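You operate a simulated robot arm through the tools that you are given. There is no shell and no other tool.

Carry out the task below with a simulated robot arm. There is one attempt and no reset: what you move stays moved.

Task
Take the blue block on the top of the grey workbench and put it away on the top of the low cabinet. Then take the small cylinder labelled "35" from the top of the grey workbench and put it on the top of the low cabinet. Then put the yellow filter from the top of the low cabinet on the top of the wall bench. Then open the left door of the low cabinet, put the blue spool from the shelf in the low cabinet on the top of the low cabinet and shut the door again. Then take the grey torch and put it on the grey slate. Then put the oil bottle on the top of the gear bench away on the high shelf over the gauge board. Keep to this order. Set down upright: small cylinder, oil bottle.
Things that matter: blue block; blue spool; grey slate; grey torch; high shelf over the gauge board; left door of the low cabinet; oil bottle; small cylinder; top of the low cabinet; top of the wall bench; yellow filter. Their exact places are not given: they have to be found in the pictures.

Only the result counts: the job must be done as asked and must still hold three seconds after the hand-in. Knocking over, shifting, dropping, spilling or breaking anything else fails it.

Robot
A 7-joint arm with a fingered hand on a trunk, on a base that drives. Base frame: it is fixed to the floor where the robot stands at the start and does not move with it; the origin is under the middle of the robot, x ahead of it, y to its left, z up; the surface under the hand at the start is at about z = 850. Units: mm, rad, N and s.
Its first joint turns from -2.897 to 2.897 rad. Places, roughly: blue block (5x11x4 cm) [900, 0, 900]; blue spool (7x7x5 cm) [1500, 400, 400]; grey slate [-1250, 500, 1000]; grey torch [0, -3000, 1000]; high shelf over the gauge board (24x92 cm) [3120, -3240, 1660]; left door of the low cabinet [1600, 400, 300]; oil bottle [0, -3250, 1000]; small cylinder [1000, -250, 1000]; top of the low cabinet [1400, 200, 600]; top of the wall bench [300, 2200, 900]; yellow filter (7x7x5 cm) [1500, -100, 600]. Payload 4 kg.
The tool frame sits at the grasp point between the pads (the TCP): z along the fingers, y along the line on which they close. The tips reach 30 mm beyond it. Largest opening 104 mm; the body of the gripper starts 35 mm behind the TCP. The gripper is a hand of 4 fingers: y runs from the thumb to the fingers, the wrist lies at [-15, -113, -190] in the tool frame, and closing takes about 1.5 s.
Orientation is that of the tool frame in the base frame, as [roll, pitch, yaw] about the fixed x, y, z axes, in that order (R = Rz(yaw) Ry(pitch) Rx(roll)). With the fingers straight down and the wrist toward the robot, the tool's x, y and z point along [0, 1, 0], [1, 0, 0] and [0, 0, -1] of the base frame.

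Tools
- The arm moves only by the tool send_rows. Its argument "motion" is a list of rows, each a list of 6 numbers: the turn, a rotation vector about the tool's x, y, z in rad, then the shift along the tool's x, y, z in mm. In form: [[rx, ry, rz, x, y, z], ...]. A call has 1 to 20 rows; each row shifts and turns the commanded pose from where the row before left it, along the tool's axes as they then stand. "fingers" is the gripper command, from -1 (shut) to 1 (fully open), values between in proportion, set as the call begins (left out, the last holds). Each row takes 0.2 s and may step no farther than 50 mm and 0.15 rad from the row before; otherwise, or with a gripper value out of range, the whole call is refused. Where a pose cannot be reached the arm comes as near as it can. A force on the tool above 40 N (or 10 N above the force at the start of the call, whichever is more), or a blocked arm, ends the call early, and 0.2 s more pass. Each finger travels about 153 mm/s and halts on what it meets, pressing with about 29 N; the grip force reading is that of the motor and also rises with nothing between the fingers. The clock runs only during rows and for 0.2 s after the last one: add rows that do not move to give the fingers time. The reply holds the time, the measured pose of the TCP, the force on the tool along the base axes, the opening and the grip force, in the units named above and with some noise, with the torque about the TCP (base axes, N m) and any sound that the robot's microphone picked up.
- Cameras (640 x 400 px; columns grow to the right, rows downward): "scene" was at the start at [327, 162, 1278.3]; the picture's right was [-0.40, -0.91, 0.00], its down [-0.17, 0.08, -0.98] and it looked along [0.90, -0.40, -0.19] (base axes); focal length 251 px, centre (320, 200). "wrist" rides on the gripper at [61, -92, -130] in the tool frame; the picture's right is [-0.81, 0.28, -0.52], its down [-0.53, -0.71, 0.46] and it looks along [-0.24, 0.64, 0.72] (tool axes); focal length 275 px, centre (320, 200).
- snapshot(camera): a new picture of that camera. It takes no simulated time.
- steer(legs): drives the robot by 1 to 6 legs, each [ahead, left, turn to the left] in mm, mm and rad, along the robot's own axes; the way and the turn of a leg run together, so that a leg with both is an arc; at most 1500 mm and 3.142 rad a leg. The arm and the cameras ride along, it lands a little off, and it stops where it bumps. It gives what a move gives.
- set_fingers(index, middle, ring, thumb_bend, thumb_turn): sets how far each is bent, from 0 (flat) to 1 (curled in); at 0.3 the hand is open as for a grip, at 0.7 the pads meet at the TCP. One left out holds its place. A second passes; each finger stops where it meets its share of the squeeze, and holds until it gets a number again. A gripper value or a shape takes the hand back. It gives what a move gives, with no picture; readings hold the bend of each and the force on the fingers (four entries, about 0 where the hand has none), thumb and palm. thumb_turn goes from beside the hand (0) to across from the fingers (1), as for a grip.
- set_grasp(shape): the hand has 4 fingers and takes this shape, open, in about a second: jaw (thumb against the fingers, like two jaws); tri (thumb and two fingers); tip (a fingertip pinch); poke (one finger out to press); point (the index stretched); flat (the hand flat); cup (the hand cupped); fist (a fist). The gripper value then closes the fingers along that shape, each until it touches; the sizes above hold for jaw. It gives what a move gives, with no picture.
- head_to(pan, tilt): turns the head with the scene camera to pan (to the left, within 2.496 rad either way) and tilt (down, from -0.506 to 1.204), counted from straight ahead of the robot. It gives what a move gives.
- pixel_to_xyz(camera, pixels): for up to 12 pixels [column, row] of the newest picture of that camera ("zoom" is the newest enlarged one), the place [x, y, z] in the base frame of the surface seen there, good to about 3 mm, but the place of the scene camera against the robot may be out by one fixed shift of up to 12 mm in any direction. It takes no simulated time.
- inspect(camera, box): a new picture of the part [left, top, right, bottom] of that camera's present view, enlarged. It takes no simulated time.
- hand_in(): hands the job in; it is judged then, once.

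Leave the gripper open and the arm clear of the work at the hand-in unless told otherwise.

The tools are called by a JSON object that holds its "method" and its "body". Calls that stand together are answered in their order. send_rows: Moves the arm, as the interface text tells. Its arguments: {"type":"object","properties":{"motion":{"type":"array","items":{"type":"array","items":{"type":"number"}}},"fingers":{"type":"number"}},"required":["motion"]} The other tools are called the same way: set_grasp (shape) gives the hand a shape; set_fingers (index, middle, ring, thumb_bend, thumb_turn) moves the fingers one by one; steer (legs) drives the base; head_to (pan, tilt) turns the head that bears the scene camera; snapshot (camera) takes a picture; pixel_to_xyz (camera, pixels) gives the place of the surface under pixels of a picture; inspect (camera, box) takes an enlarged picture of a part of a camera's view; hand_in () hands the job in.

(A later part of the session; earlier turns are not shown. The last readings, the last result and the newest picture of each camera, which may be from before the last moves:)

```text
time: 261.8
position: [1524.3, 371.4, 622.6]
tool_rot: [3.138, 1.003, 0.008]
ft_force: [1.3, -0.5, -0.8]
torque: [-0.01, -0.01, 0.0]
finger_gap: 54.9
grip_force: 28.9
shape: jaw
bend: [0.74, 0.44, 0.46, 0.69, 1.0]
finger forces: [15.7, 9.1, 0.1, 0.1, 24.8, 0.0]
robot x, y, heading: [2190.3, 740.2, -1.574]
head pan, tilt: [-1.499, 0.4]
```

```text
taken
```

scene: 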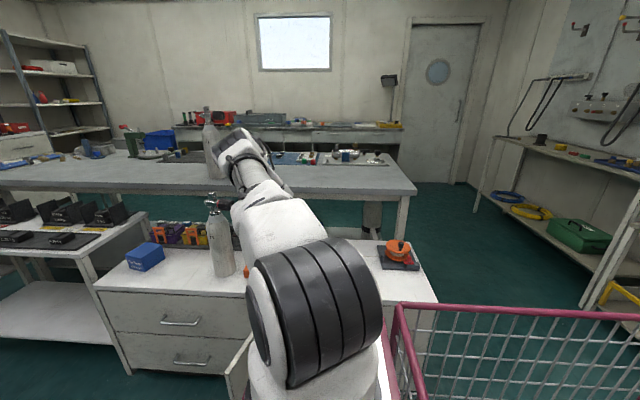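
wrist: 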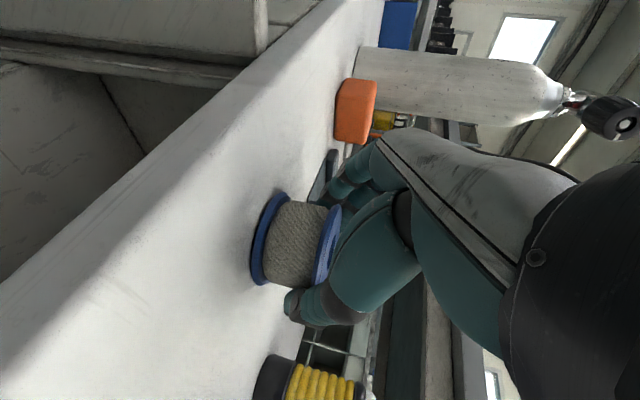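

{"method": "send_rows", "body": {"motion": [[0, 0, 0, 0.84, 0, 0.54], [0, 0, 0, 0.42, 0, 0.27], [0, 0, 0, 0, 0, 0]], "fingers": -1}}

```text
time: 262.6
position: [1525.4, 371.0, 621.0]
tool_rot: [3.135, 1.001, 0.005]
ft_force: [1.2, 0.8, 3.6]
torque: [-0.03, 0.06, -0.03]
finger_gap: 54.7
grip_force: 28.8
shape: jaw
bend: [0.74, 0.44, 0.46, 0.69, 1.0]
finger forces: [15.5, 9.2, 0.1, 0.1, 25.2, 0.0]
robot x, y, heading: [2186.8, 742.1, -1.572]
head pan, tilt: [-1.499, 0.4]
```

Contact. I open and withdraw back-up along the finger axis.

{"method": "send_rows", "body": {"motion": [[0, 0, 0, 0, 0, 0], [0, 0, 0, 0, 0, 0], [0, 0, 0, 0, 0, 0], [0, 0, 0, 0, 0, 0], [0, 0, 0, 0, 0, 0]], "fingers": 1}}

{"method": "send_rows", "body": {"motion": [[0, 0, 0, 0, 0, -15], [0, 0, 0, 0, 0, -25], [0, 0, 0, 0, 0, -35], [0, 0, 0, 0, 0, -40], [0, 0, 0, 0, 0, -40]], "fingers": 1}}

{"method": "snapshot", "body": {"camera": "wrist"}}

```text
time: 263.8
position: [1525.0, 371.4, 620.8]
tool_rot: [3.139, 1.002, 0.008]
ft_force: [-0.4, -0.5, 0.8]
torque: [0.02, -0.02, -0.03]
finger_gap: 103.8
grip_force: 0.1
shape: jaw
bend: [0.3, 0.3, 0.3, 0.3, 0.98]
finger forces: [0.0, 0.0, 0.0, 0.1, 0.0, 0.0]
robot x, y, heading: [2180.8, 744.4, -1.574]
head pan, tilt: [-1.499, 0.4]
```

```text
time: 265.0
position: [1655.0, 371.4, 705.8]
tool_rot: [3.138, 1.003, 0.007]
ft_force: [-0.1, 0.1, 0.2]
torque: [-0.01, 0.0, -0.02]
finger_gap: 103.9
grip_force: 0.0
shape: jaw
bend: [0.3, 0.3, 0.3, 0.3, 0.98]
finger forces: [0.0, 0.1, 0.0, 0.0, 0.0, 0.0]
robot x, y, heading: [2191.0, 741.2, -1.575]
head pan, tilt: [-1.499, 0.4]
```

```text
taken
```

wrist: 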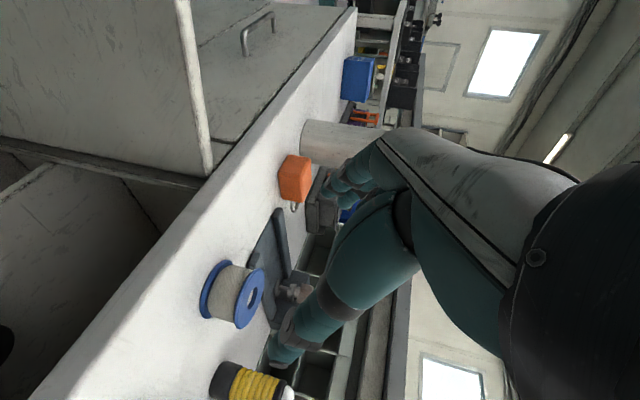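

The spool stands on the cabinet top. Now shut the door: I straighten the hand to vertical and turn it (wrist toward +x).

{"method": "send_rows", "body": {"motion": [[0, 0.1433, 0, 0, 0, 0], [0, 0.1433, 0, 0, 0, 0], [0, 0.1433, 0, 0, 0, 0], [0, 0.1433, 0, 0, 0, 0], [0, 0.1433, 0, 0, 0, 0], [0, 0.1433, 0, 0, 0, 0], [0, 0.1433, 0, 0, 0, 0]], "fingers": 1}}

{"method": "send_rows", "body": {"motion": [[0, 0, 0.1428, 0, 0, 0], [0, 0, 0.1428, 0, 0, 0], [0, 0, 0.1428, 0, 0, 0], [0, 0, 0.1428, 0, 0, 0], [0, 0, 0.1428, 0, 0, 0], [0, 0, 0.1428, 0, 0, 0], [0, 0, 0.1428, 0, 0, 0], [0, 0, 0.1428, 0, 0, 0], [0, 0, 0.1428, 0, 0, 0], [0, 0, 0.1428, 0, 0, 0], [0, 0, 0.1428, 0, 0, 0]], "fingers": -1}}

{"method": "snapshot", "body": {"camera": "wrist"}}

{"method": "snapshot", "body": {"camera": "scene"}}

```text
time: 266.6
position: [1654.9, 374.2, 704.5]
tool_rot: [3.141, -0.001, 0.011]
ft_force: [-1.5, -0.1, 0.2]
torque: [0.01, 0.0, 0.03]
finger_gap: 103.8
grip_force: 0.1
shape: jaw
bend: [0.3, 0.3, 0.3, 0.3, 0.98]
finger forces: [0.1, 0.0, 0.0, 0.0, 0.0, 0.1]
robot x, y, heading: [2187.6, 745.1, -1.574]
head pan, tilt: [-1.499, 0.4]
```

```text
time: 269.0
position: [1655.5, 374.1, 705.4]
tool_rot: [-3.141, -0.002, -1.563]
ft_force: [0.4, -0.3, 0.6]
torque: [-0.01, -0.01, 0.05]
finger_gap: 0.3
grip_force: 29.2
shape: jaw
bend: [0.7, 0.7, 0.7, 0.46, 1.0]
finger forces: [0.1, 0.1, 0.1, 0.0, 0.0, 0.0]
robot x, y, heading: [2188.1, 742.2, -1.567]
head pan, tilt: [-1.499, 0.4]
```

```text
taken
```

wrist: 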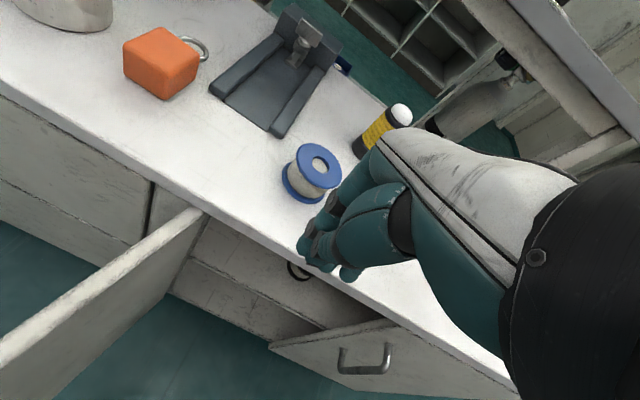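

```text
taken
```

scene: 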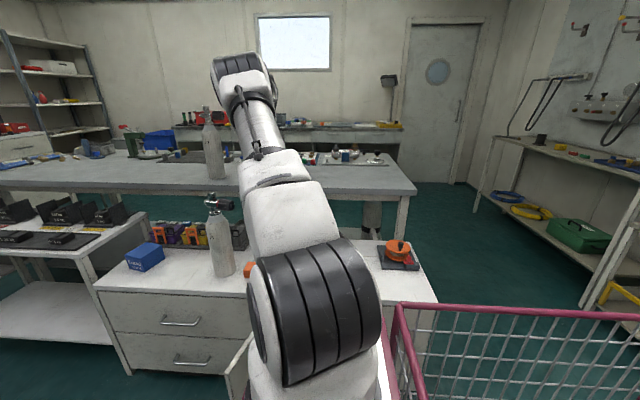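

I measure the open door's top edge.

{"method": "pixel_to_xyz", "body": {"camera": "wrist", "pixels": [[195, 215], [150, 250], [100, 288], [50, 325], [10, 355], [60, 295], [310, 165], [305, 190]]}}

```text
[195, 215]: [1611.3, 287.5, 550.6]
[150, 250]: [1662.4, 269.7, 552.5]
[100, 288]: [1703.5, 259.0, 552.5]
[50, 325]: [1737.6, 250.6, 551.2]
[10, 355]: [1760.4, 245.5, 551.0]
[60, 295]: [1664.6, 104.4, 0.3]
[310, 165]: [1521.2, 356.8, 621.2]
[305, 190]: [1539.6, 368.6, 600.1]
```

The door stands at ~105°. I go over its top to the outer side and lower there.

{"method": "send_rows", "body": {"motion": [[0, 0, 0, 37.3, -17.5, 0], [0, 0, 0, 37.3, -17.5, 0], [0, 0, 0, 37.3, -17.5, 0], [0, 0, 0, 37.3, -17.5, 0], [0, 0, 0, 37.3, -17.5, 0], [0, 0, 0, 37.3, -17.5, 0]], "fingers": -1}}

{"method": "snapshot", "body": {"camera": "wrist"}}

```text
time: 270.4
position: [1761.4, 150.3, 706.5]
tool_rot: [-3.141, -0.001, -1.561]
ft_force: [-0.5, 0.2, -1.2]
torque: [0.01, -0.01, 0.02]
finger_gap: 0.0
grip_force: 28.4
shape: jaw
bend: [0.7, 0.7, 0.7, 0.46, 1.0]
finger forces: [0.2, 0.0, 0.0, 0.1, 0.0, 0.0]
robot x, y, heading: [2186.4, 742.7, -1.574]
head pan, tilt: [-1.499, 0.4]
```

```text
taken
```

wrist: 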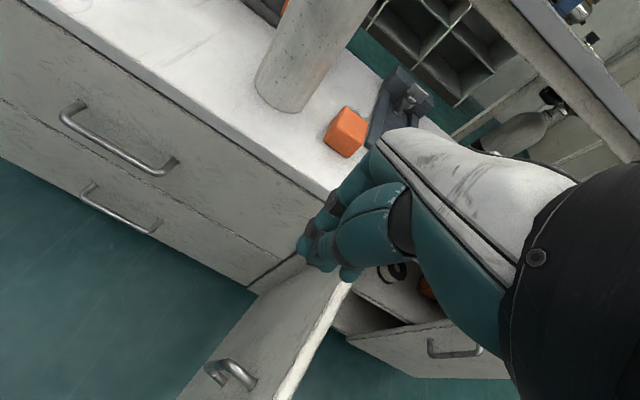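

Now lower to z≈500 on the outer side.

{"method": "send_rows", "body": {"motion": [[0, 0, 0, 0, 0, 42], [0, 0, 0, 0, 0, 42], [0, 0, 0, 0, 0, 42], [0, 0, 0, 0, 0, 42], [0, 0, 0, 0, 0, 40]], "fingers": -1}}

{"method": "snapshot", "body": {"camera": "wrist"}}

```text
time: 271.6
position: [1764.1, 149.1, 498.1]
tool_rot: [3.14, -0.005, -1.564]
ft_force: [0.5, 0.2, -0.1]
torque: [-0.01, 0.0, 0.0]
finger_gap: 0.1
grip_force: 29.2
shape: jaw
bend: [0.7, 0.7, 0.7, 0.46, 1.0]
finger forces: [0.0, 0.1, 0.0, 0.1, 0.0, 0.1]
robot x, y, heading: [2184.6, 743.4, -1.573]
head pan, tilt: [-1.499, 0.4]
```

```text
taken
```

wrist: 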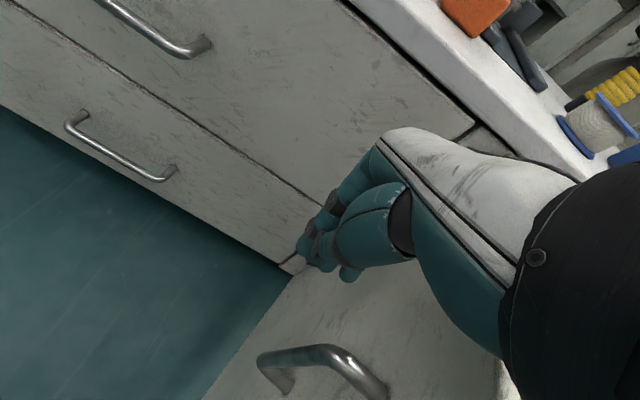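

I push the door toward closed along its arc.

{"method": "send_rows", "body": {"motion": [[0, 0, 0, -20, -1, 0], [0, 0, 0, -20, -1, 0], [0, 0, 0, -20, -1, 0], [0, 0, 0, -20, -1, 0], [0, 0, 0, -20, -2, 0], [0, 0, 0, -20, -2, 0], [0, 0, 0, -20, -2, 0]], "fingers": -1}}

{"method": "snapshot", "body": {"camera": "wrist"}}

```text
time: 273.2
position: [1770.0, 290.0, 497.1]
tool_rot: [3.141, -0.004, -1.56]
ft_force: [-0.5, 0.2, -0.1]
torque: [-0.02, 0.0, 0.0]
finger_gap: 0.0
grip_force: 28.8
shape: jaw
bend: [0.7, 0.7, 0.7, 0.46, 1.0]
finger forces: [0.0, 0.0, 0.1, 0.0, 0.0, 0.1]
robot x, y, heading: [2185.1, 741.3, -1.571]
head pan, tilt: [-1.499, 0.4]
```

```text
taken
```

wrist: 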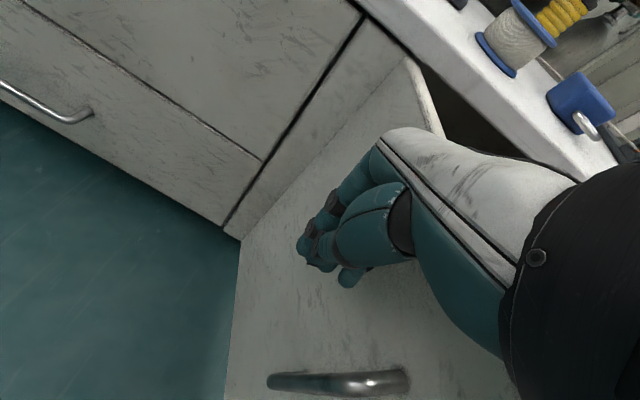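

It follows. I continue.

{"method": "send_rows", "body": {"motion": [[0, 0, 0, -19, 3, 0], [0, 0, 0, -19, 3, 0], [0, 0, 0, -19, 3, 0], [0, 0, 0, -16.7, 10.7, 0], [0, 0, 0, -16.7, 10.7, 0], [0, 0, 0, -16.7, 10.7, 0], [0, 0, 0, -10.3, 13, 0], [0, 0, 0, -10.3, 13, 0]], "fingers": -1}}

{"method": "snapshot", "body": {"camera": "wrist"}}

```text
time: 275.0
position: [1702.8, 416.3, 496.8]
tool_rot: [3.14, 0.0, -1.56]
ft_force: [0.4, -0.9, 0.0]
torque: [0.04, 0.0, -0.01]
finger_gap: 0.1
grip_force: 28.2
shape: jaw
bend: [0.7, 0.7, 0.7, 0.46, 1.0]
finger forces: [0.0, 0.0, 0.1, 0.1, 0.1, 0.0]
robot x, y, heading: [2185.7, 741.4, -1.574]
head pan, tilt: [-1.499, 0.4]
```

```text
taken
```

wrist: 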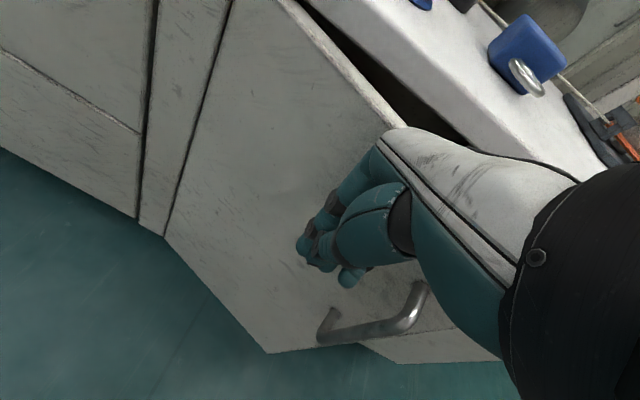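

The door is nearly shut. I push straight −x in small steps until it stops.

{"method": "send_rows", "body": {"motion": [[0, 0, 0, -5, 10, 0], [0, 0, 0, -4, 10, 0], [0, 0, 0, 0, 8, 0], [0, 0, 0, 0, 6, 0], [0, 0, 0, 0, 5, 0]], "fingers": -1}}

{"method": "snapshot", "body": {"camera": "wrist"}}

```text
time: 276.2
position: [1662.9, 425.3, 495.9]
tool_rot: [-3.141, -0.002, -1.558]
ft_force: [-0.1, -0.8, 0.4]
torque: [0.06, 0.0, 0.02]
finger_gap: 0.1
grip_force: 29.1
shape: jaw
bend: [0.7, 0.7, 0.7, 0.46, 1.0]
finger forces: [0.0, 0.1, 0.1, 0.0, 0.0, 0.1]
robot x, y, heading: [2183.2, 742.2, -1.575]
head pan, tilt: [-1.499, 0.4]
```

```text
taken
```

wrist: 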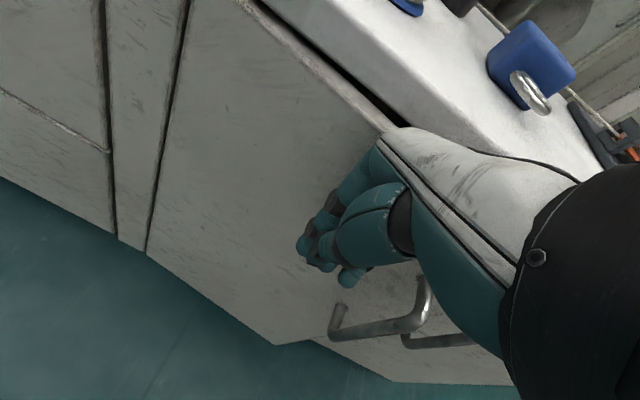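

{"method": "send_rows", "body": {"motion": [[0, 0, 0, 0, 4, 0], [0, 0, 0, 0, 4, 0], [0, 0, 0, 0, 3, 0], [0, 0, 0, 0, 3, 0], [0, 0, 0, 0, 3, 0], [0, 0, 0, 0, 3, 0]], "fingers": -1}}

{"method": "snapshot", "body": {"camera": "wrist"}}

```text
time: 277.6
position: [1644.1, 425.6, 496.7]
tool_rot: [3.141, -0.002, -1.559]
ft_force: [1.3, 1.1, 0.8]
torque: [0.0, 0.09, 0.0]
finger_gap: 0.1
grip_force: 29.0
shape: jaw
bend: [0.7, 0.7, 0.7, 0.46, 1.0]
finger forces: [0.0, 1.5, 0.0, 0.0, 0.0, 0.0]
robot x, y, heading: [2187.8, 742.3, -1.576]
head pan, tilt: [-1.499, 0.4]
```

```text
taken
```

wrist: 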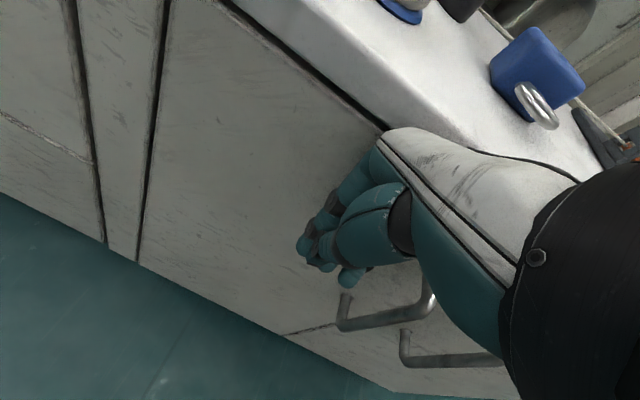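

The door looks flush. I press a little more until it resists.

{"method": "send_rows", "body": {"motion": [[0, 0, 0, 0, 2, 0], [0, 0, 0, 0, 2, 0], [0, 0, 0, 0, 2, 0]], "fingers": -1}}

{"method": "inspect", "body": {"camera": "wrist", "box": [100, 230, 460, 400]}}

{"method": "pixel_to_xyz", "body": {"camera": "wrist", "pixels": [[200, 150], [200, 250], [290, 310], [280, 325], [330, 350], [360, 370], [130, 150], [90, 120]]}}

```text
time: 278.3
position: [1643.3, 426.0, 496.2]
tool_rot: [-3.132, 0.0, -1.559]
ft_force: [6.0, 0.3, -0.4]
torque: [-0.01, 0.39, -0.08]
finger_gap: 0.0
grip_force: 28.8
shape: jaw
bend: [0.7, 0.7, 0.7, 0.46, 1.0]
finger forces: [0.0, 6.2, 0.0, 0.0, 0.0, 0.0]
robot x, y, heading: [2188.3, 744.2, -1.577]
head pan, tilt: [-1.499, 0.4]
stopped in row 3: the force on the tool passed its limit at 43 N (the readings are from after the stop); the commanded pose is now the measured one
```

```text
1.78 times, centred on (280, 315) of wrist
```

zoom: 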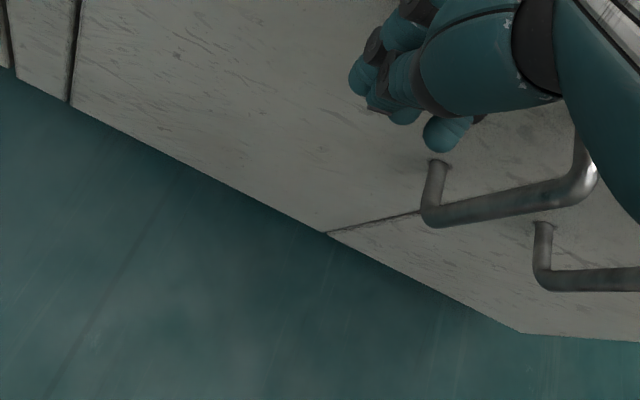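

```text
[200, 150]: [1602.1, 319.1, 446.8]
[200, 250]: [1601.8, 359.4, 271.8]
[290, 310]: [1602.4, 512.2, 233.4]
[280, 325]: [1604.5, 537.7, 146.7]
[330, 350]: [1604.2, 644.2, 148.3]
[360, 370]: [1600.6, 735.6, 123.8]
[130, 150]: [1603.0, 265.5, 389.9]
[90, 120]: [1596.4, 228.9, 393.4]
```

The door is shut flush (x≈1602 on both doors). I retreat and raise the arm.

{"method": "send_rows", "body": {"motion": [[0, 0, 0, 0, -10, 0], [0, 0, 0, 0, -30, 0], [0, 0, 0, 0, -30, 0], [0, 0, 0, 0, 0, -45], [0, 0, 0, 0, 0, -45], [0, 0, 0, 0, 0, -45], [0, 0, 0, 0, 0, -45], [0, 0, 0, 0, 0, -45], [0, 0, 0, 0, 0, -45], [0, 0, 0, 0, 0, -45], [0, 0, 0, 0, 0, -45], [0, 0, 0, 0, 0, -45], [0, 0, 0, 0, 0, -45], [0, 0, 0, 0, 0, -45]], "fingers": 1}}

{"method": "snapshot", "body": {"camera": "wrist"}}

{"method": "snapshot", "body": {"camera": "scene"}}

```text
time: 281.3
position: [1664.9, 421.7, 976.2]
tool_rot: [-3.132, -0.001, -1.559]
ft_force: [-0.3, 0.4, -0.7]
torque: [0.0, 0.01, 0.03]
finger_gap: 103.9
grip_force: 0.0
shape: jaw
bend: [0.3, 0.3, 0.3, 0.3, 0.98]
finger forces: [0.0, 0.1, 0.0, 0.0, 0.0, 0.0]
out of reach, approached as far as the arm can: row 8, 9, 10, 11
robot x, y, heading: [2188.8, 743.9, -1.571]
head pan, tilt: [-1.499, 0.4]
```

```text
taken
```

wrist: 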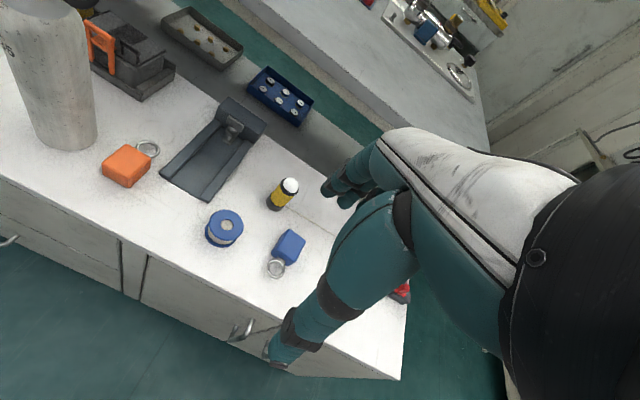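

```text
taken
```

scene: 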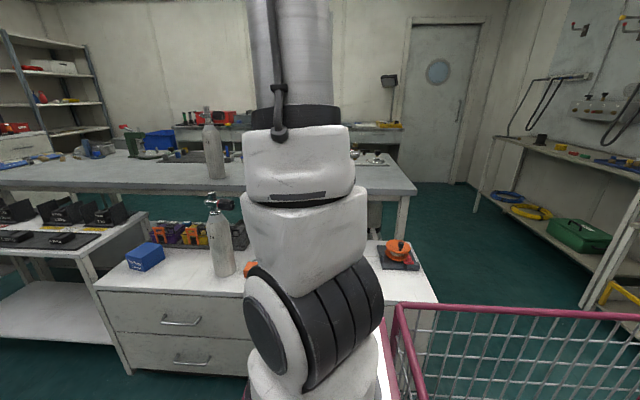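

All items are in place. I swing the arm to the robot's front.

{"method": "send_rows", "body": {"motion": [[0, 0, -0.12, 48.4, -9.5, 0], [0, 0, -0.12, 48.4, -9.5, 0], [0, 0, -0.12, 48.4, -9.5, 0], [0, 0, -0.12, 48.4, -9.5, 0], [0, 0, -0.12, 48.4, -9.5, 0], [0, 0, -0.12, 48.4, -9.5, 0], [0, 0, -0.12, 48.4, -9.5, 0], [0, 0, -0.12, 48.4, -9.5, 0], [0, 0, -0.12, 48.4, -9.5, 0], [0, 0, -0.12, 48.4, -9.5, 0], [0, 0, -0.12, 48.4, -9.5, 0], [0, 0, -0.12, 48.4, -9.5, 0]], "fingers": 1}}

{"method": "head_to", "body": {"pan": 0, "tilt": 0.3}}

{"method": "snapshot", "body": {"camera": "scene"}}

{"method": "pixel_to_xyz", "body": {"camera": "scene", "pixels": [[320, 200], [320, 250], [400, 180], [250, 180], [450, 200], [200, 200], [500, 250], [380, 150], [300, 150]]}}

```text
time: 283.9
position: [2078.9, 70.2, 980.3]
tool_rot: [-3.141, -0.006, -0.117]
ft_force: [-0.7, -0.5, 0.9]
torque: [-0.02, 0.0, 0.0]
finger_gap: 103.8
grip_force: 0.0
shape: jaw
bend: [0.3, 0.3, 0.3, 0.3, 0.98]
finger forces: [0.1, 0.0, 0.1, 0.0, 0.0, 0.0]
robot x, y, heading: [2184.7, 743.6, -1.576]
head pan, tilt: [-1.499, 0.4]
```

```text
time: 285.5
position: [2079.2, 70.5, 981.2]
tool_rot: [-3.141, -0.006, -0.121]
ft_force: [0.2, 0.1, 0.1]
torque: [0.0, 0.02, 0.0]
finger_gap: 103.8
grip_force: 0.0
shape: jaw
bend: [0.3, 0.3, 0.3, 0.3, 0.98]
finger forces: [0.0, 0.0, 0.1, 0.1, 0.0, 0.0]
robot x, y, heading: [2190.0, 744.5, -1.57]
head pan, tilt: [0.0, 0.3]
```

```text
taken
```

scene: 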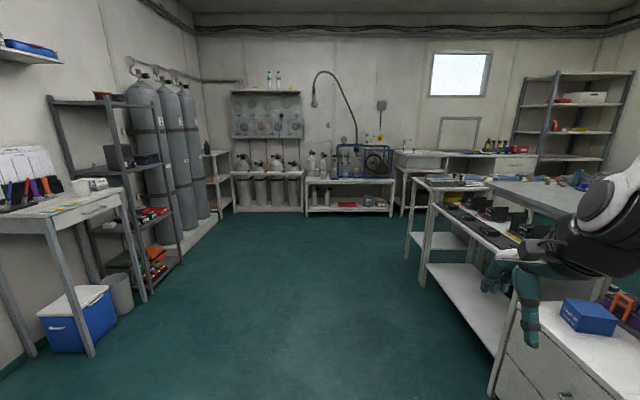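

```text
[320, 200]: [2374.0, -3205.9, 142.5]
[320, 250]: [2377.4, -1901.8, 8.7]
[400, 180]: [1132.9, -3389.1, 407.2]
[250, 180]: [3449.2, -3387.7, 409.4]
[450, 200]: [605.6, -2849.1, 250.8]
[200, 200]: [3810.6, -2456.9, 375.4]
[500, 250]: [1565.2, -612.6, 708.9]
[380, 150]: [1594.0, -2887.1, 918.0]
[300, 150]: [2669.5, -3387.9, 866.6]
```

The way ahead is clear. The gear bench is at the far right of the room; the high shelf above the gauge board at (265,90). I drive ahead 2600 mm.

{"method": "steer", "body": {"legs": [[1400, 0, 0], [1150, 0, 0]]}}

{"method": "head_to", "body": {"pan": -1.0, "tilt": 0.3}}

{"method": "snapshot", "body": {"camera": "scene"}}

{"method": "pixel_to_xyz", "body": {"camera": "scene", "pixels": [[320, 200], [320, 250], [400, 180], [250, 180], [450, 200], [200, 200], [500, 250], [380, 150], [300, 150], [150, 180], [420, 250]]}}

{"method": "head_to", "body": {"pan": 0.3, "tilt": 0.1}}

{"method": "snapshot", "body": {"camera": "scene"}}

{"method": "pixel_to_xyz", "body": {"camera": "scene", "pixels": [[320, 200], [320, 250], [320, 100], [250, 100], [400, 100], [320, 300], [250, 300], [400, 300], [200, 150]]}}

```text
time: 297.9
position: [2072.7, -2477.8, 981.1]
tool_rot: [-3.142, -0.008, -0.121]
ft_force: [0.4, -0.2, 0.1]
torque: [0.04, 0.03, 0.02]
finger_gap: 103.4
grip_force: 0.0
shape: jaw
bend: [0.3, 0.3, 0.3, 0.3, 0.98]
finger forces: [0.0, 0.0, 0.0, 0.0, 0.0, 0.0]
robot x, y, heading: [2181.0, -1805.3, -1.576]
head pan, tilt: [0.0, 0.3]
```

```text
time: 299.2
position: [2072.8, -2477.3, 980.0]
tool_rot: [3.141, -0.008, -0.122]
ft_force: [-0.6, 0.1, -0.5]
torque: [-0.04, 0.01, 0.0]
finger_gap: 103.8
grip_force: 0.1
shape: jaw
bend: [0.3, 0.3, 0.3, 0.3, 0.98]
finger forces: [0.1, 0.1, 0.0, 0.1, 0.0, 0.0]
robot x, y, heading: [2180.8, -1808.4, -1.573]
head pan, tilt: [-1.0, 0.3]
```

```text
taken
```

scene: 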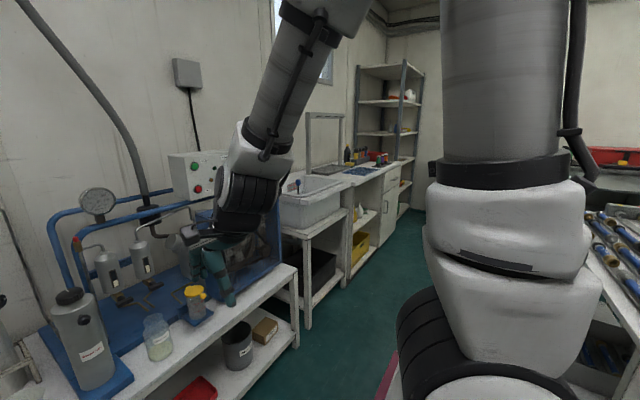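

```text
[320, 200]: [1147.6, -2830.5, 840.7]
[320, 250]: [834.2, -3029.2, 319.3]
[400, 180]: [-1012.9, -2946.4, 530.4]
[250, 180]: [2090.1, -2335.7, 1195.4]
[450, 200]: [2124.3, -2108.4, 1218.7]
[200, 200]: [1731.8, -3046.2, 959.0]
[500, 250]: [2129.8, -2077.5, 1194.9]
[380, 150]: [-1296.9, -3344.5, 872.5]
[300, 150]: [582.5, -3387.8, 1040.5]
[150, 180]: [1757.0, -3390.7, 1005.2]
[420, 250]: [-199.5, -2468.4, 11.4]
```

```text
time: 300.7
position: [2072.0, -2477.6, 980.7]
tool_rot: [3.141, -0.008, -0.122]
ft_force: [0.5, -0.5, -0.2]
torque: [0.0, 0.03, -0.01]
finger_gap: 103.6
grip_force: 0.1
shape: jaw
bend: [0.3, 0.3, 0.3, 0.3, 0.98]
finger forces: [0.1, 0.0, 0.1, 0.1, 0.0, 0.0]
robot x, y, heading: [2182.3, -1810.6, -1.573]
head pan, tilt: [0.3, 0.099]
```

```text
taken
```

scene: 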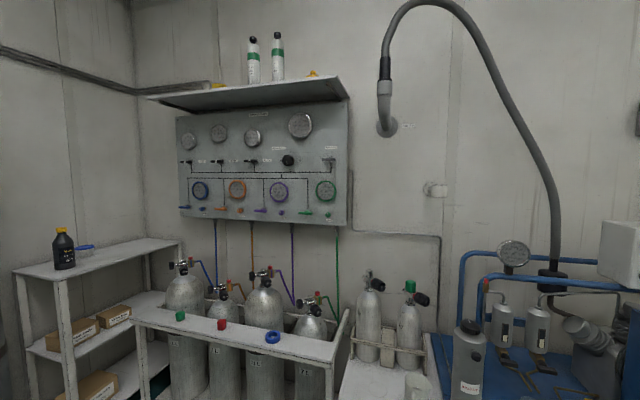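

```text
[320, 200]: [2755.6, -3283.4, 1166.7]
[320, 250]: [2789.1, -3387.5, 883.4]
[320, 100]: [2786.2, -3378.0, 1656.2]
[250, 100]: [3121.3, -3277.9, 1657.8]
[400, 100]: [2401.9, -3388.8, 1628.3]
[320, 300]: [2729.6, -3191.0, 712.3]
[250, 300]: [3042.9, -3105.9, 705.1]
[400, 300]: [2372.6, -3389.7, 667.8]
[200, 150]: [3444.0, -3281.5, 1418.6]
```

I look to the right side for the corridor limits toward the gear bench.

{"method": "head_to", "body": {"pan": -1.55, "tilt": 0.4}}

{"method": "snapshot", "body": {"camera": "scene"}}

{"method": "pixel_to_xyz", "body": {"camera": "scene", "pixels": [[100, 250], [60, 200], [150, 200], [200, 300], [180, 250], [540, 250], [500, 200], [600, 300], [120, 180], [30, 220], [450, 300]]}}

```text
time: 302.5
position: [2072.4, -2477.8, 980.9]
tool_rot: [3.141, -0.007, -0.123]
ft_force: [-0.9, 0.4, -0.5]
torque: [0.03, 0.0, 0.01]
finger_gap: 103.7
grip_force: 0.1
shape: jaw
bend: [0.3, 0.3, 0.3, 0.3, 0.98]
finger forces: [0.1, 0.0, 0.0, 0.0, 0.1, 0.0]
robot x, y, heading: [2183.9, -1805.6, -1.574]
head pan, tilt: [-1.55, 0.4]
```

```text
taken
```

scene: 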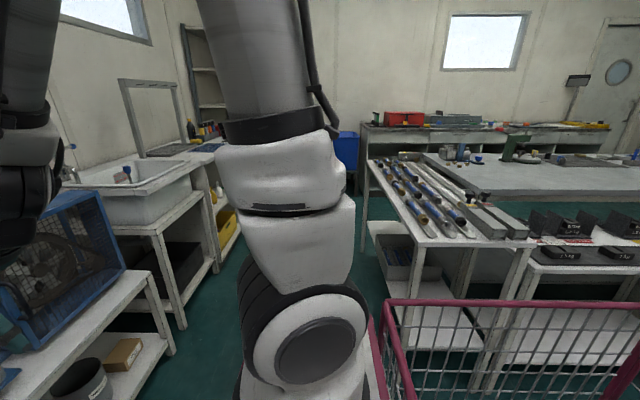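

```text
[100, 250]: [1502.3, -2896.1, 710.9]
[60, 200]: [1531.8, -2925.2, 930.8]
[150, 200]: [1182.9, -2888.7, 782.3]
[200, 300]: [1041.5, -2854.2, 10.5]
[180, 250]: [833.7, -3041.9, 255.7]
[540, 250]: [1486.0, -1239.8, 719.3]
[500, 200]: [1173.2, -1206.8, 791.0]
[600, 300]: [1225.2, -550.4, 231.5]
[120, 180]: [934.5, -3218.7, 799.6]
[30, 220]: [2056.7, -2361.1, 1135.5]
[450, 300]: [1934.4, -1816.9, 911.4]
```

{"method": "pixel_to_xyz", "body": {"camera": "scene", "pixels": [[368, 165], [378, 200], [395, 235], [425, 240], [520, 245], [372, 250], [160, 275], [172, 345], [185, 325], [215, 270], [120, 280], [60, 320]]}}

```text
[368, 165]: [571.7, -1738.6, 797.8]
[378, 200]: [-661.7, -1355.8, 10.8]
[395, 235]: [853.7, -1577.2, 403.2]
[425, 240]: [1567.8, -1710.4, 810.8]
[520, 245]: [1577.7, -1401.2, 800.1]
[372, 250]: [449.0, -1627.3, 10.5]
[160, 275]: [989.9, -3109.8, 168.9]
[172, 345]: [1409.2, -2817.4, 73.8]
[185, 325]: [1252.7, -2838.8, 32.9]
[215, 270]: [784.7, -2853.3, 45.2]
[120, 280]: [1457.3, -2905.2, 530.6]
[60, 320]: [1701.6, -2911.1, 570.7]
```

The corridor between tube table (y≥−1740) and sink/bench (y≤−2830) is about 1.1 m wide. I turn right to heading π, shift left to y≈−2290 and drive ahead along it.

{"method": "send_rows", "body": {"motion": [[0, 0, 0, 0, 0, -40], [0, 0, 0, 0, 0, -40], [0, 0, 0, 0, 0, -40]], "fingers": 1}}

{"method": "steer", "body": {"legs": [[0, 0, -1.57]]}}

{"method": "steer", "body": {"legs": [[0, 485, 0]]}}

{"method": "head_to", "body": {"pan": 0.2, "tilt": 0.4}}

{"method": "snapshot", "body": {"camera": "scene"}}

```text
time: 303.3
position: [2068.1, -2481.7, 1081.2]
tool_rot: [3.141, -0.008, -0.121]
ft_force: [0.8, -0.8, -0.6]
torque: [0.01, 0.02, -0.03]
finger_gap: 104.1
grip_force: 0.1
shape: jaw
bend: [0.3, 0.3, 0.3, 0.3, 0.98]
finger forces: [0.0, 0.0, 0.1, 0.1, 0.1, 0.0]
out of reach, approached as far as the arm can: row 1
robot x, y, heading: [2181.8, -1805.4, -1.574]
head pan, tilt: [-1.55, 0.4]
```

```text
time: 307.6
position: [1506.4, -1686.3, 1082.1]
tool_rot: [3.141, -0.006, -1.701]
ft_force: [-0.1, 0.4, -0.3]
torque: [0.0, 0.04, 0.01]
finger_gap: 104.0
grip_force: 0.0
shape: jaw
bend: [0.3, 0.3, 0.3, 0.3, 0.98]
finger forces: [0.0, 0.1, 0.1, 0.0, 0.0, 0.1]
robot x, y, heading: [2180.7, -1805.3, 3.127]
head pan, tilt: [-1.55, 0.4]
```

```text
time: 310.4
position: [1501.1, -2174.5, 1082.3]
tool_rot: [-3.141, -0.008, -1.696]
ft_force: [0.5, -0.1, 0.0]
torque: [-0.03, 0.02, -0.02]
finger_gap: 103.6
grip_force: 0.1
shape: jaw
bend: [0.3, 0.3, 0.3, 0.3, 0.98]
finger forces: [0.1, 0.0, 0.1, 0.0, 0.0, 0.0]
robot x, y, heading: [2174.1, -2291.7, 3.13]
head pan, tilt: [-1.55, 0.4]
```

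```text
time: 312.2
position: [1500.7, -2175.8, 1081.7]
tool_rot: [3.141, -0.008, -1.696]
ft_force: [-0.4, -0.2, -0.1]
torque: [-0.01, 0.02, 0.0]
finger_gap: 104.0
grip_force: 0.1
shape: jaw
bend: [0.3, 0.3, 0.3, 0.3, 0.98]
finger forces: [0.1, 0.0, 0.0, 0.1, 0.1, 0.0]
robot x, y, heading: [2175.9, -2294.1, 3.131]
head pan, tilt: [0.201, 0.4]
```

```text
taken
```

scene: 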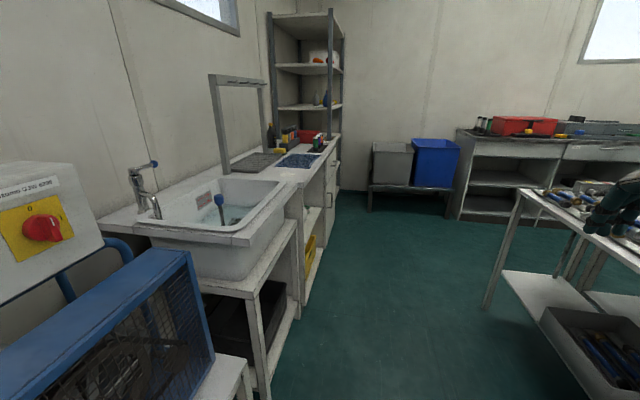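

Clear ahead. I drive 2050 mm ahead.

{"method": "steer", "body": {"legs": [[1050, 0, 0], [1000, 0, 0]]}}

{"method": "head_to", "body": {"pan": 1.2, "tilt": 0.4}}

{"method": "snapshot", "body": {"camera": "scene"}}

{"method": "inspect", "body": {"camera": "scene", "box": [160, 120, 480, 320]}}

```text
time: 322.4
position: [-546.0, -2140.1, 1081.4]
tool_rot: [3.141, -0.007, -1.705]
ft_force: [-0.9, 0.7, 0.8]
torque: [-0.04, 0.03, -0.03]
finger_gap: 103.9
grip_force: 0.1
shape: jaw
bend: [0.3, 0.3, 0.3, 0.3, 0.98]
finger forces: [0.1, 0.0, 0.0, 0.1, 0.0, 0.1]
robot x, y, heading: [127.8, -2265.8, 3.124]
head pan, tilt: [0.201, 0.4]
```

```text
time: 323.7
position: [-546.4, -2138.8, 1082.8]
tool_rot: [3.14, -0.007, -1.705]
ft_force: [-0.4, 1.3, 0.0]
torque: [0.0, 0.0, 0.02]
finger_gap: 104.0
grip_force: 0.0
shape: jaw
bend: [0.3, 0.3, 0.3, 0.3, 0.98]
finger forces: [0.0, 0.0, 0.1, 0.1, 0.0, 0.0]
robot x, y, heading: [126.9, -2259.8, 3.125]
head pan, tilt: [1.201, 0.4]
```

```text
taken
```

scene: 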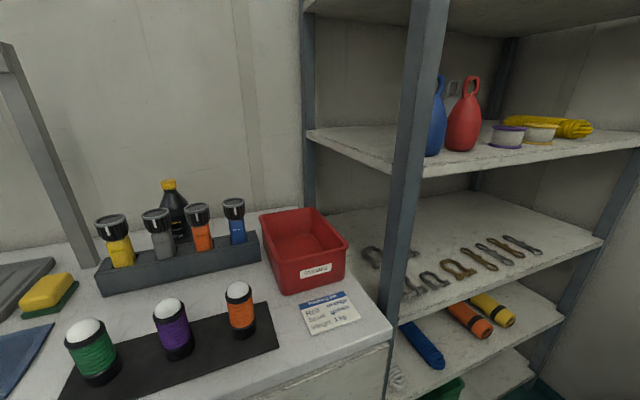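

```text
2.00 times, centred on (320, 220) of scene
```

zoom: 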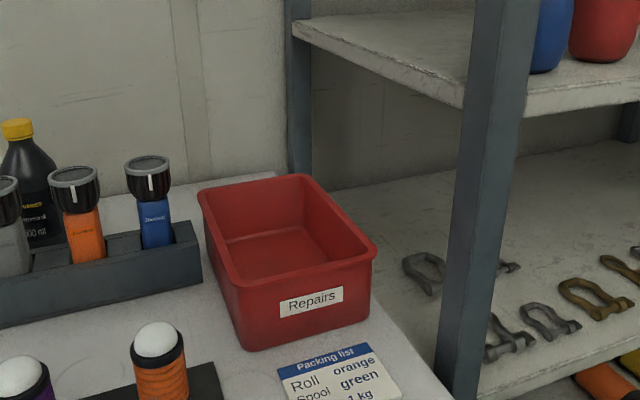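

The torch rack holds yellow, grey, orange and blue torches; the black oil bottle with yellow cap stands behind. I zoom in and measure.

{"method": "inspect", "body": {"camera": "scene", "box": [80, 160, 280, 310]}}

{"method": "pixel_to_xyz", "body": {"camera": "zoom", "pixels": [[245, 180], [245, 200], [255, 250], [265, 300], [110, 190], [375, 165], [490, 150], [290, 80], [300, 140], [350, 310], [400, 270], [260, 340]]}}

```text
2.67 times, centred on (180, 235) of scene
```

zoom: 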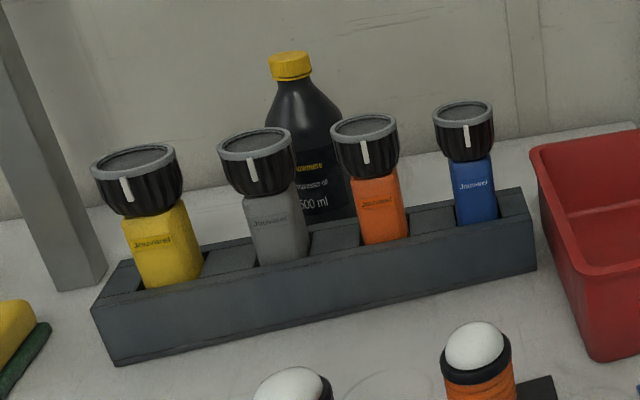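

```text
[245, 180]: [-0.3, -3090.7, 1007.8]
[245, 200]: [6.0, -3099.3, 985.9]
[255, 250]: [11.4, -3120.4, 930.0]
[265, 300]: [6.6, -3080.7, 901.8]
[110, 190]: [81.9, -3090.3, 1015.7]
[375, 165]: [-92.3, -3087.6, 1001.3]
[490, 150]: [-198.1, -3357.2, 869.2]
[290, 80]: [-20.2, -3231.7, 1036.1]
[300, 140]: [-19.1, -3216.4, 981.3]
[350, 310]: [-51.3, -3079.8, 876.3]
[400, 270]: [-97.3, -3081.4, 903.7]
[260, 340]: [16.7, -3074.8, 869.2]
```

Grey torch ≈[0,−3115], heads Ø≈62, spacing ≈85; bench top ≈857. I turn left to face the gear bench.

{"method": "steer", "body": {"legs": [[0, 0, 1.585]]}}

{"method": "head_to", "body": {"pan": -0.2, "tilt": 0.55}}

{"method": "snapshot", "body": {"camera": "scene"}}

{"method": "snapshot", "body": {"camera": "wrist"}}

```text
time: 327.9
position: [14.7, -2937.3, 1082.1]
tool_rot: [-3.139, -0.006, -0.119]
ft_force: [0.1, 0.2, -0.6]
torque: [0.02, -0.01, 0.04]
finger_gap: 103.9
grip_force: 0.1
shape: jaw
bend: [0.3, 0.3, 0.3, 0.3, 0.98]
finger forces: [0.0, 0.0, 0.0, 0.0, 0.0, 0.1]
robot x, y, heading: [127.9, -2261.6, -1.572]
head pan, tilt: [1.201, 0.4]
```

```text
time: 329.5
position: [16.0, -2937.7, 1082.4]
tool_rot: [3.141, -0.007, -0.119]
ft_force: [0.4, 0.3, -0.9]
torque: [0.01, -0.01, 0.0]
finger_gap: 104.0
grip_force: 0.0
shape: jaw
bend: [0.3, 0.3, 0.3, 0.3, 0.98]
finger forces: [0.0, 0.0, 0.0, 0.0, 0.0, 0.0]
robot x, y, heading: [124.9, -2262.7, -1.572]
head pan, tilt: [-0.201, 0.55]
```

```text
taken
```

scene: 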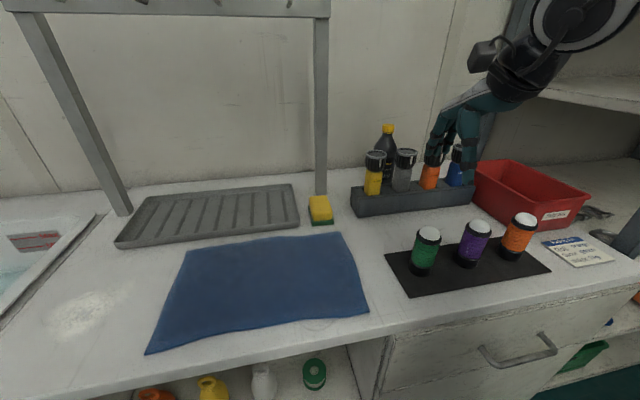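

```text
taken
```

wrist: 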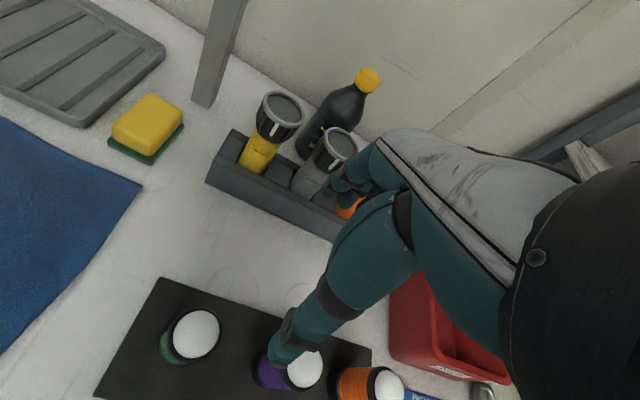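

I measure the grey torch's head with the wrist camera.

{"method": "inspect", "body": {"camera": "wrist", "box": [220, 60, 400, 220]}}

{"method": "pixel_to_xyz", "body": {"camera": "zoom", "pixels": [[425, 280], [375, 300], [465, 245], [395, 245], [460, 290], [400, 345], [330, 400], [200, 170], [520, 75], [450, 200], [340, 370], [395, 320]]}}

```text
2.50 times, centred on (310, 140) of wrist
```

zoom: 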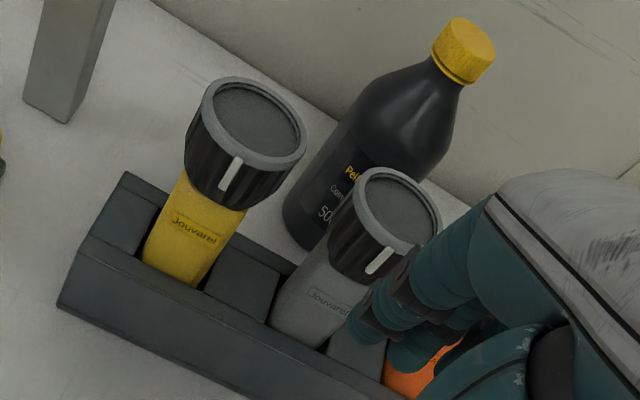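

```text
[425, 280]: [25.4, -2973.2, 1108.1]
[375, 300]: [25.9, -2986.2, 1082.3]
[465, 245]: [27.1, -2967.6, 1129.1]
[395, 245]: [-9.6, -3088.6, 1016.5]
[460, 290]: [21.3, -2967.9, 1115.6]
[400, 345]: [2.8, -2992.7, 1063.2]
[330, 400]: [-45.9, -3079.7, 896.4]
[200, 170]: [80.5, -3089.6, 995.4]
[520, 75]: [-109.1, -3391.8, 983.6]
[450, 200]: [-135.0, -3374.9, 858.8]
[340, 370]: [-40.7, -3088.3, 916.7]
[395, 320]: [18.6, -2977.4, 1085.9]
```

{"method": "pixel_to_xyz", "body": {"camera": "zoom", "pixels": [[397, 207], [361, 190], [433, 222], [388, 172], [408, 240], [352, 210], [375, 260], [345, 230], [330, 290], [255, 115], [210, 105], [300, 135]]}}

```text
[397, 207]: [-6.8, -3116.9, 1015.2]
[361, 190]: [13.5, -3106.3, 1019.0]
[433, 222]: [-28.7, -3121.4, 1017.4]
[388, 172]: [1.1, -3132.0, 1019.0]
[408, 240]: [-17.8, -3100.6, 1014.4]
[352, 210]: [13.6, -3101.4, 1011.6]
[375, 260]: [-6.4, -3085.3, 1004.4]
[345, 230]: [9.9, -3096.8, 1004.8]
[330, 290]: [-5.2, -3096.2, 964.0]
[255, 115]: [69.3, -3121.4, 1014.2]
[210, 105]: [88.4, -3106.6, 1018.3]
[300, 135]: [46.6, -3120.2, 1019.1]
```

Grey torch head centre ≈[−7,−3115], top z 1019, Ø≈48. I straighten the hand and move above it with a reduced opening.

{"method": "send_rows", "body": {"motion": [[0, 0, -0.119, 0, 0, 0], [0, 0, 0, -5.9, 44.4, 0], [0, 0, 0, -5.9, 44.4, 0], [0, 0, 0, -5.9, 44.4, 0], [0, 0, 0, -5.9, 44.4, 0]], "fingers": 0.6}}

{"method": "snapshot", "body": {"camera": "scene"}}

{"method": "snapshot", "body": {"camera": "wrist"}}

{"method": "inspect", "body": {"camera": "scene", "box": [340, 90, 500, 230]}}

```text
time: 330.7
position: [-7.9, -3115.8, 1082.8]
tool_rot: [3.139, -0.007, 0.001]
ft_force: [-0.1, -0.2, -0.2]
torque: [-0.03, 0.0, 0.02]
finger_gap: 83.3
grip_force: 0.1
shape: jaw
bend: [0.27, 0.34, 0.32, 0.49, 0.99]
finger forces: [0.0, 0.0, 0.1, 0.1, 0.0, 0.1]
robot x, y, heading: [128.1, -2262.6, -1.57]
head pan, tilt: [-0.201, 0.55]
```

```text
taken
```

scene: 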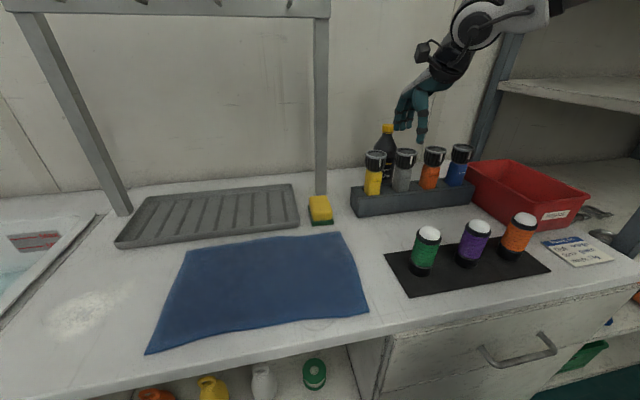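

```text
taken
```

wrist: 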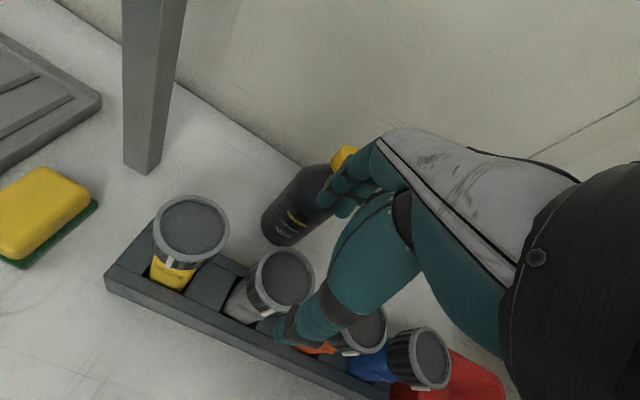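

```text
2.86 times, centred on (420, 160) of scene
```

zoom: 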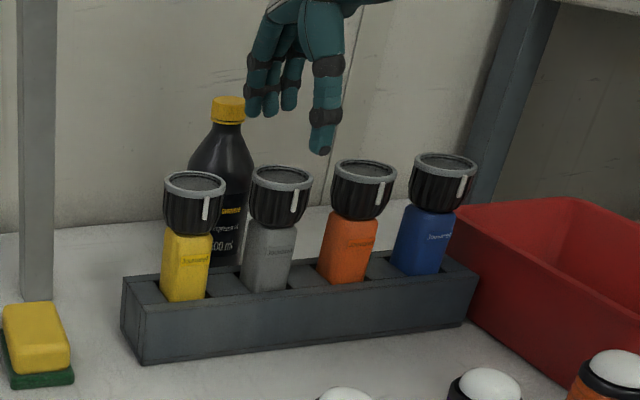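

I verify the grey head's position from here.

{"method": "pixel_to_xyz", "body": {"camera": "wrist", "pixels": [[282, 277], [255, 268], [309, 285], [292, 252], [268, 303], [190, 230], [160, 215], [222, 245], [320, 200], [345, 160]]}}

```text
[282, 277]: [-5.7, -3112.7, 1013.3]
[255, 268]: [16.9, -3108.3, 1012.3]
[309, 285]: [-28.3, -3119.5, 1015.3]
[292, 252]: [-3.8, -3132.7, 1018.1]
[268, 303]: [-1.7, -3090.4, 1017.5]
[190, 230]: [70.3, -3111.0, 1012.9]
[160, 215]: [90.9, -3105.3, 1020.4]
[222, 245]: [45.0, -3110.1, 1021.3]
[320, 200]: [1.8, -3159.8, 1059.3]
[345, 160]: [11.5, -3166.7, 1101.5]
```

Aligned. I descend 82 mm to z≈1000 and close.

{"method": "send_rows", "body": {"motion": [[0, 0, 0, 2, -3, 22], [0, 0, 0, 0, 0, 20], [0, 0, 0, 0, 0, 20], [0, 0, 0, 0, 0, 20]], "fingers": 0.6}}

{"method": "inspect", "body": {"camera": "scene", "box": [340, 90, 500, 230]}}

{"method": "snapshot", "body": {"camera": "wrist"}}

```text
time: 331.7
position: [-5.2, -3113.6, 999.2]
tool_rot: [3.14, -0.009, 0.0]
ft_force: [0.3, 0.5, -0.1]
torque: [-0.01, 0.02, -0.02]
finger_gap: 83.6
grip_force: 0.1
shape: jaw
bend: [0.27, 0.34, 0.32, 0.49, 0.99]
finger forces: [0.1, 0.0, 0.0, 0.0, 0.0, 0.0]
robot x, y, heading: [127.1, -2263.9, -1.575]
head pan, tilt: [-0.201, 0.55]
```

```text
2.86 times, centred on (420, 160) of scene
```

zoom: 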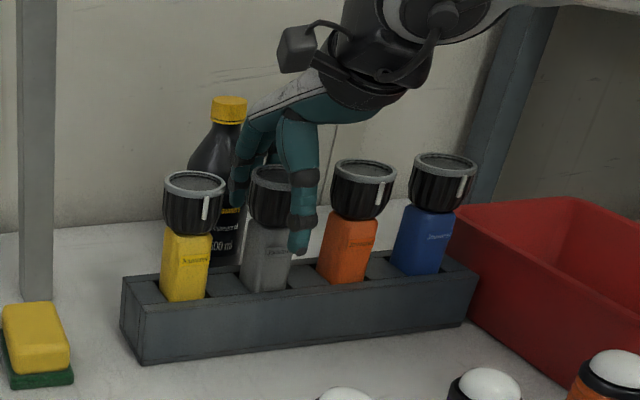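

```text
taken
```

wrist: 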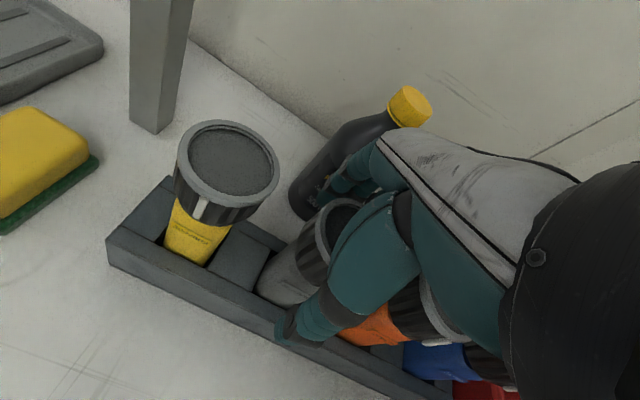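

Around the grey head. I close.

{"method": "send_rows", "body": {"motion": [[0, 0, 0, 0, 0, 0], [0, 0, 0, 0, 0, 0], [0, 0, 0, 0, 0, 0], [0, 0, 0, 0, 0, 0], [0, 0, 0, 0, 0, 0], [0, 0, 0, 0, 0, 0], [0, 0, 0, 0, 0, 0], [0, 0, 0, 0, 0, 0]], "fingers": -1}}

{"method": "send_rows", "body": {"motion": [[0, 0, 0, 0, 0, -6], [0, 0, 0, 0, 0, -10], [0, 0, 0, 0, 0, -10]], "fingers": -1}}

{"method": "inspect", "body": {"camera": "scene", "box": [340, 90, 500, 230]}}

{"method": "snapshot", "body": {"camera": "wrist"}}

```text
time: 333.5
position: [-5.4, -3112.2, 1000.7]
tool_rot: [3.139, -0.007, 0.001]
ft_force: [-0.4, 0.4, 0.0]
torque: [0.08, -0.01, 0.02]
finger_gap: 40.4
grip_force: 28.1
shape: jaw
bend: [0.74, 0.49, 0.53, 0.73, 1.0]
finger forces: [13.5, 8.6, 0.3, 0.0, 24.8, 0.0]
robot x, y, heading: [125.9, -2261.3, -1.571]
head pan, tilt: [-0.201, 0.55]
```

```text
time: 334.3
position: [-6.1, -3112.6, 1025.4]
tool_rot: [3.14, -0.007, 0.0]
ft_force: [0.5, 0.3, -3.6]
torque: [0.07, -0.03, 0.02]
finger_gap: 40.4
grip_force: 29.0
shape: jaw
bend: [0.74, 0.49, 0.55, 0.73, 1.0]
finger forces: [13.4, 8.5, 2.4, 0.1, 25.4, 0.0]
robot x, y, heading: [126.6, -2262.9, -1.573]
head pan, tilt: [-0.201, 0.55]
```

```text
2.86 times, centred on (420, 160) of scene
```

zoom: 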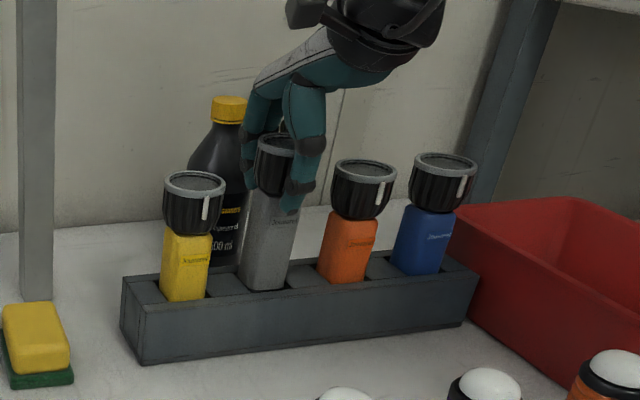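

```text
taken
```

wrist: 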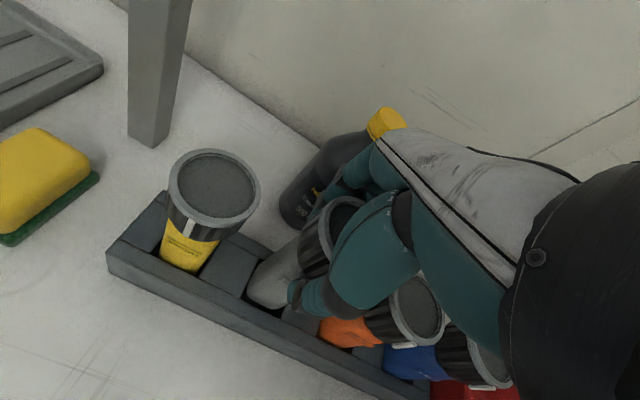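

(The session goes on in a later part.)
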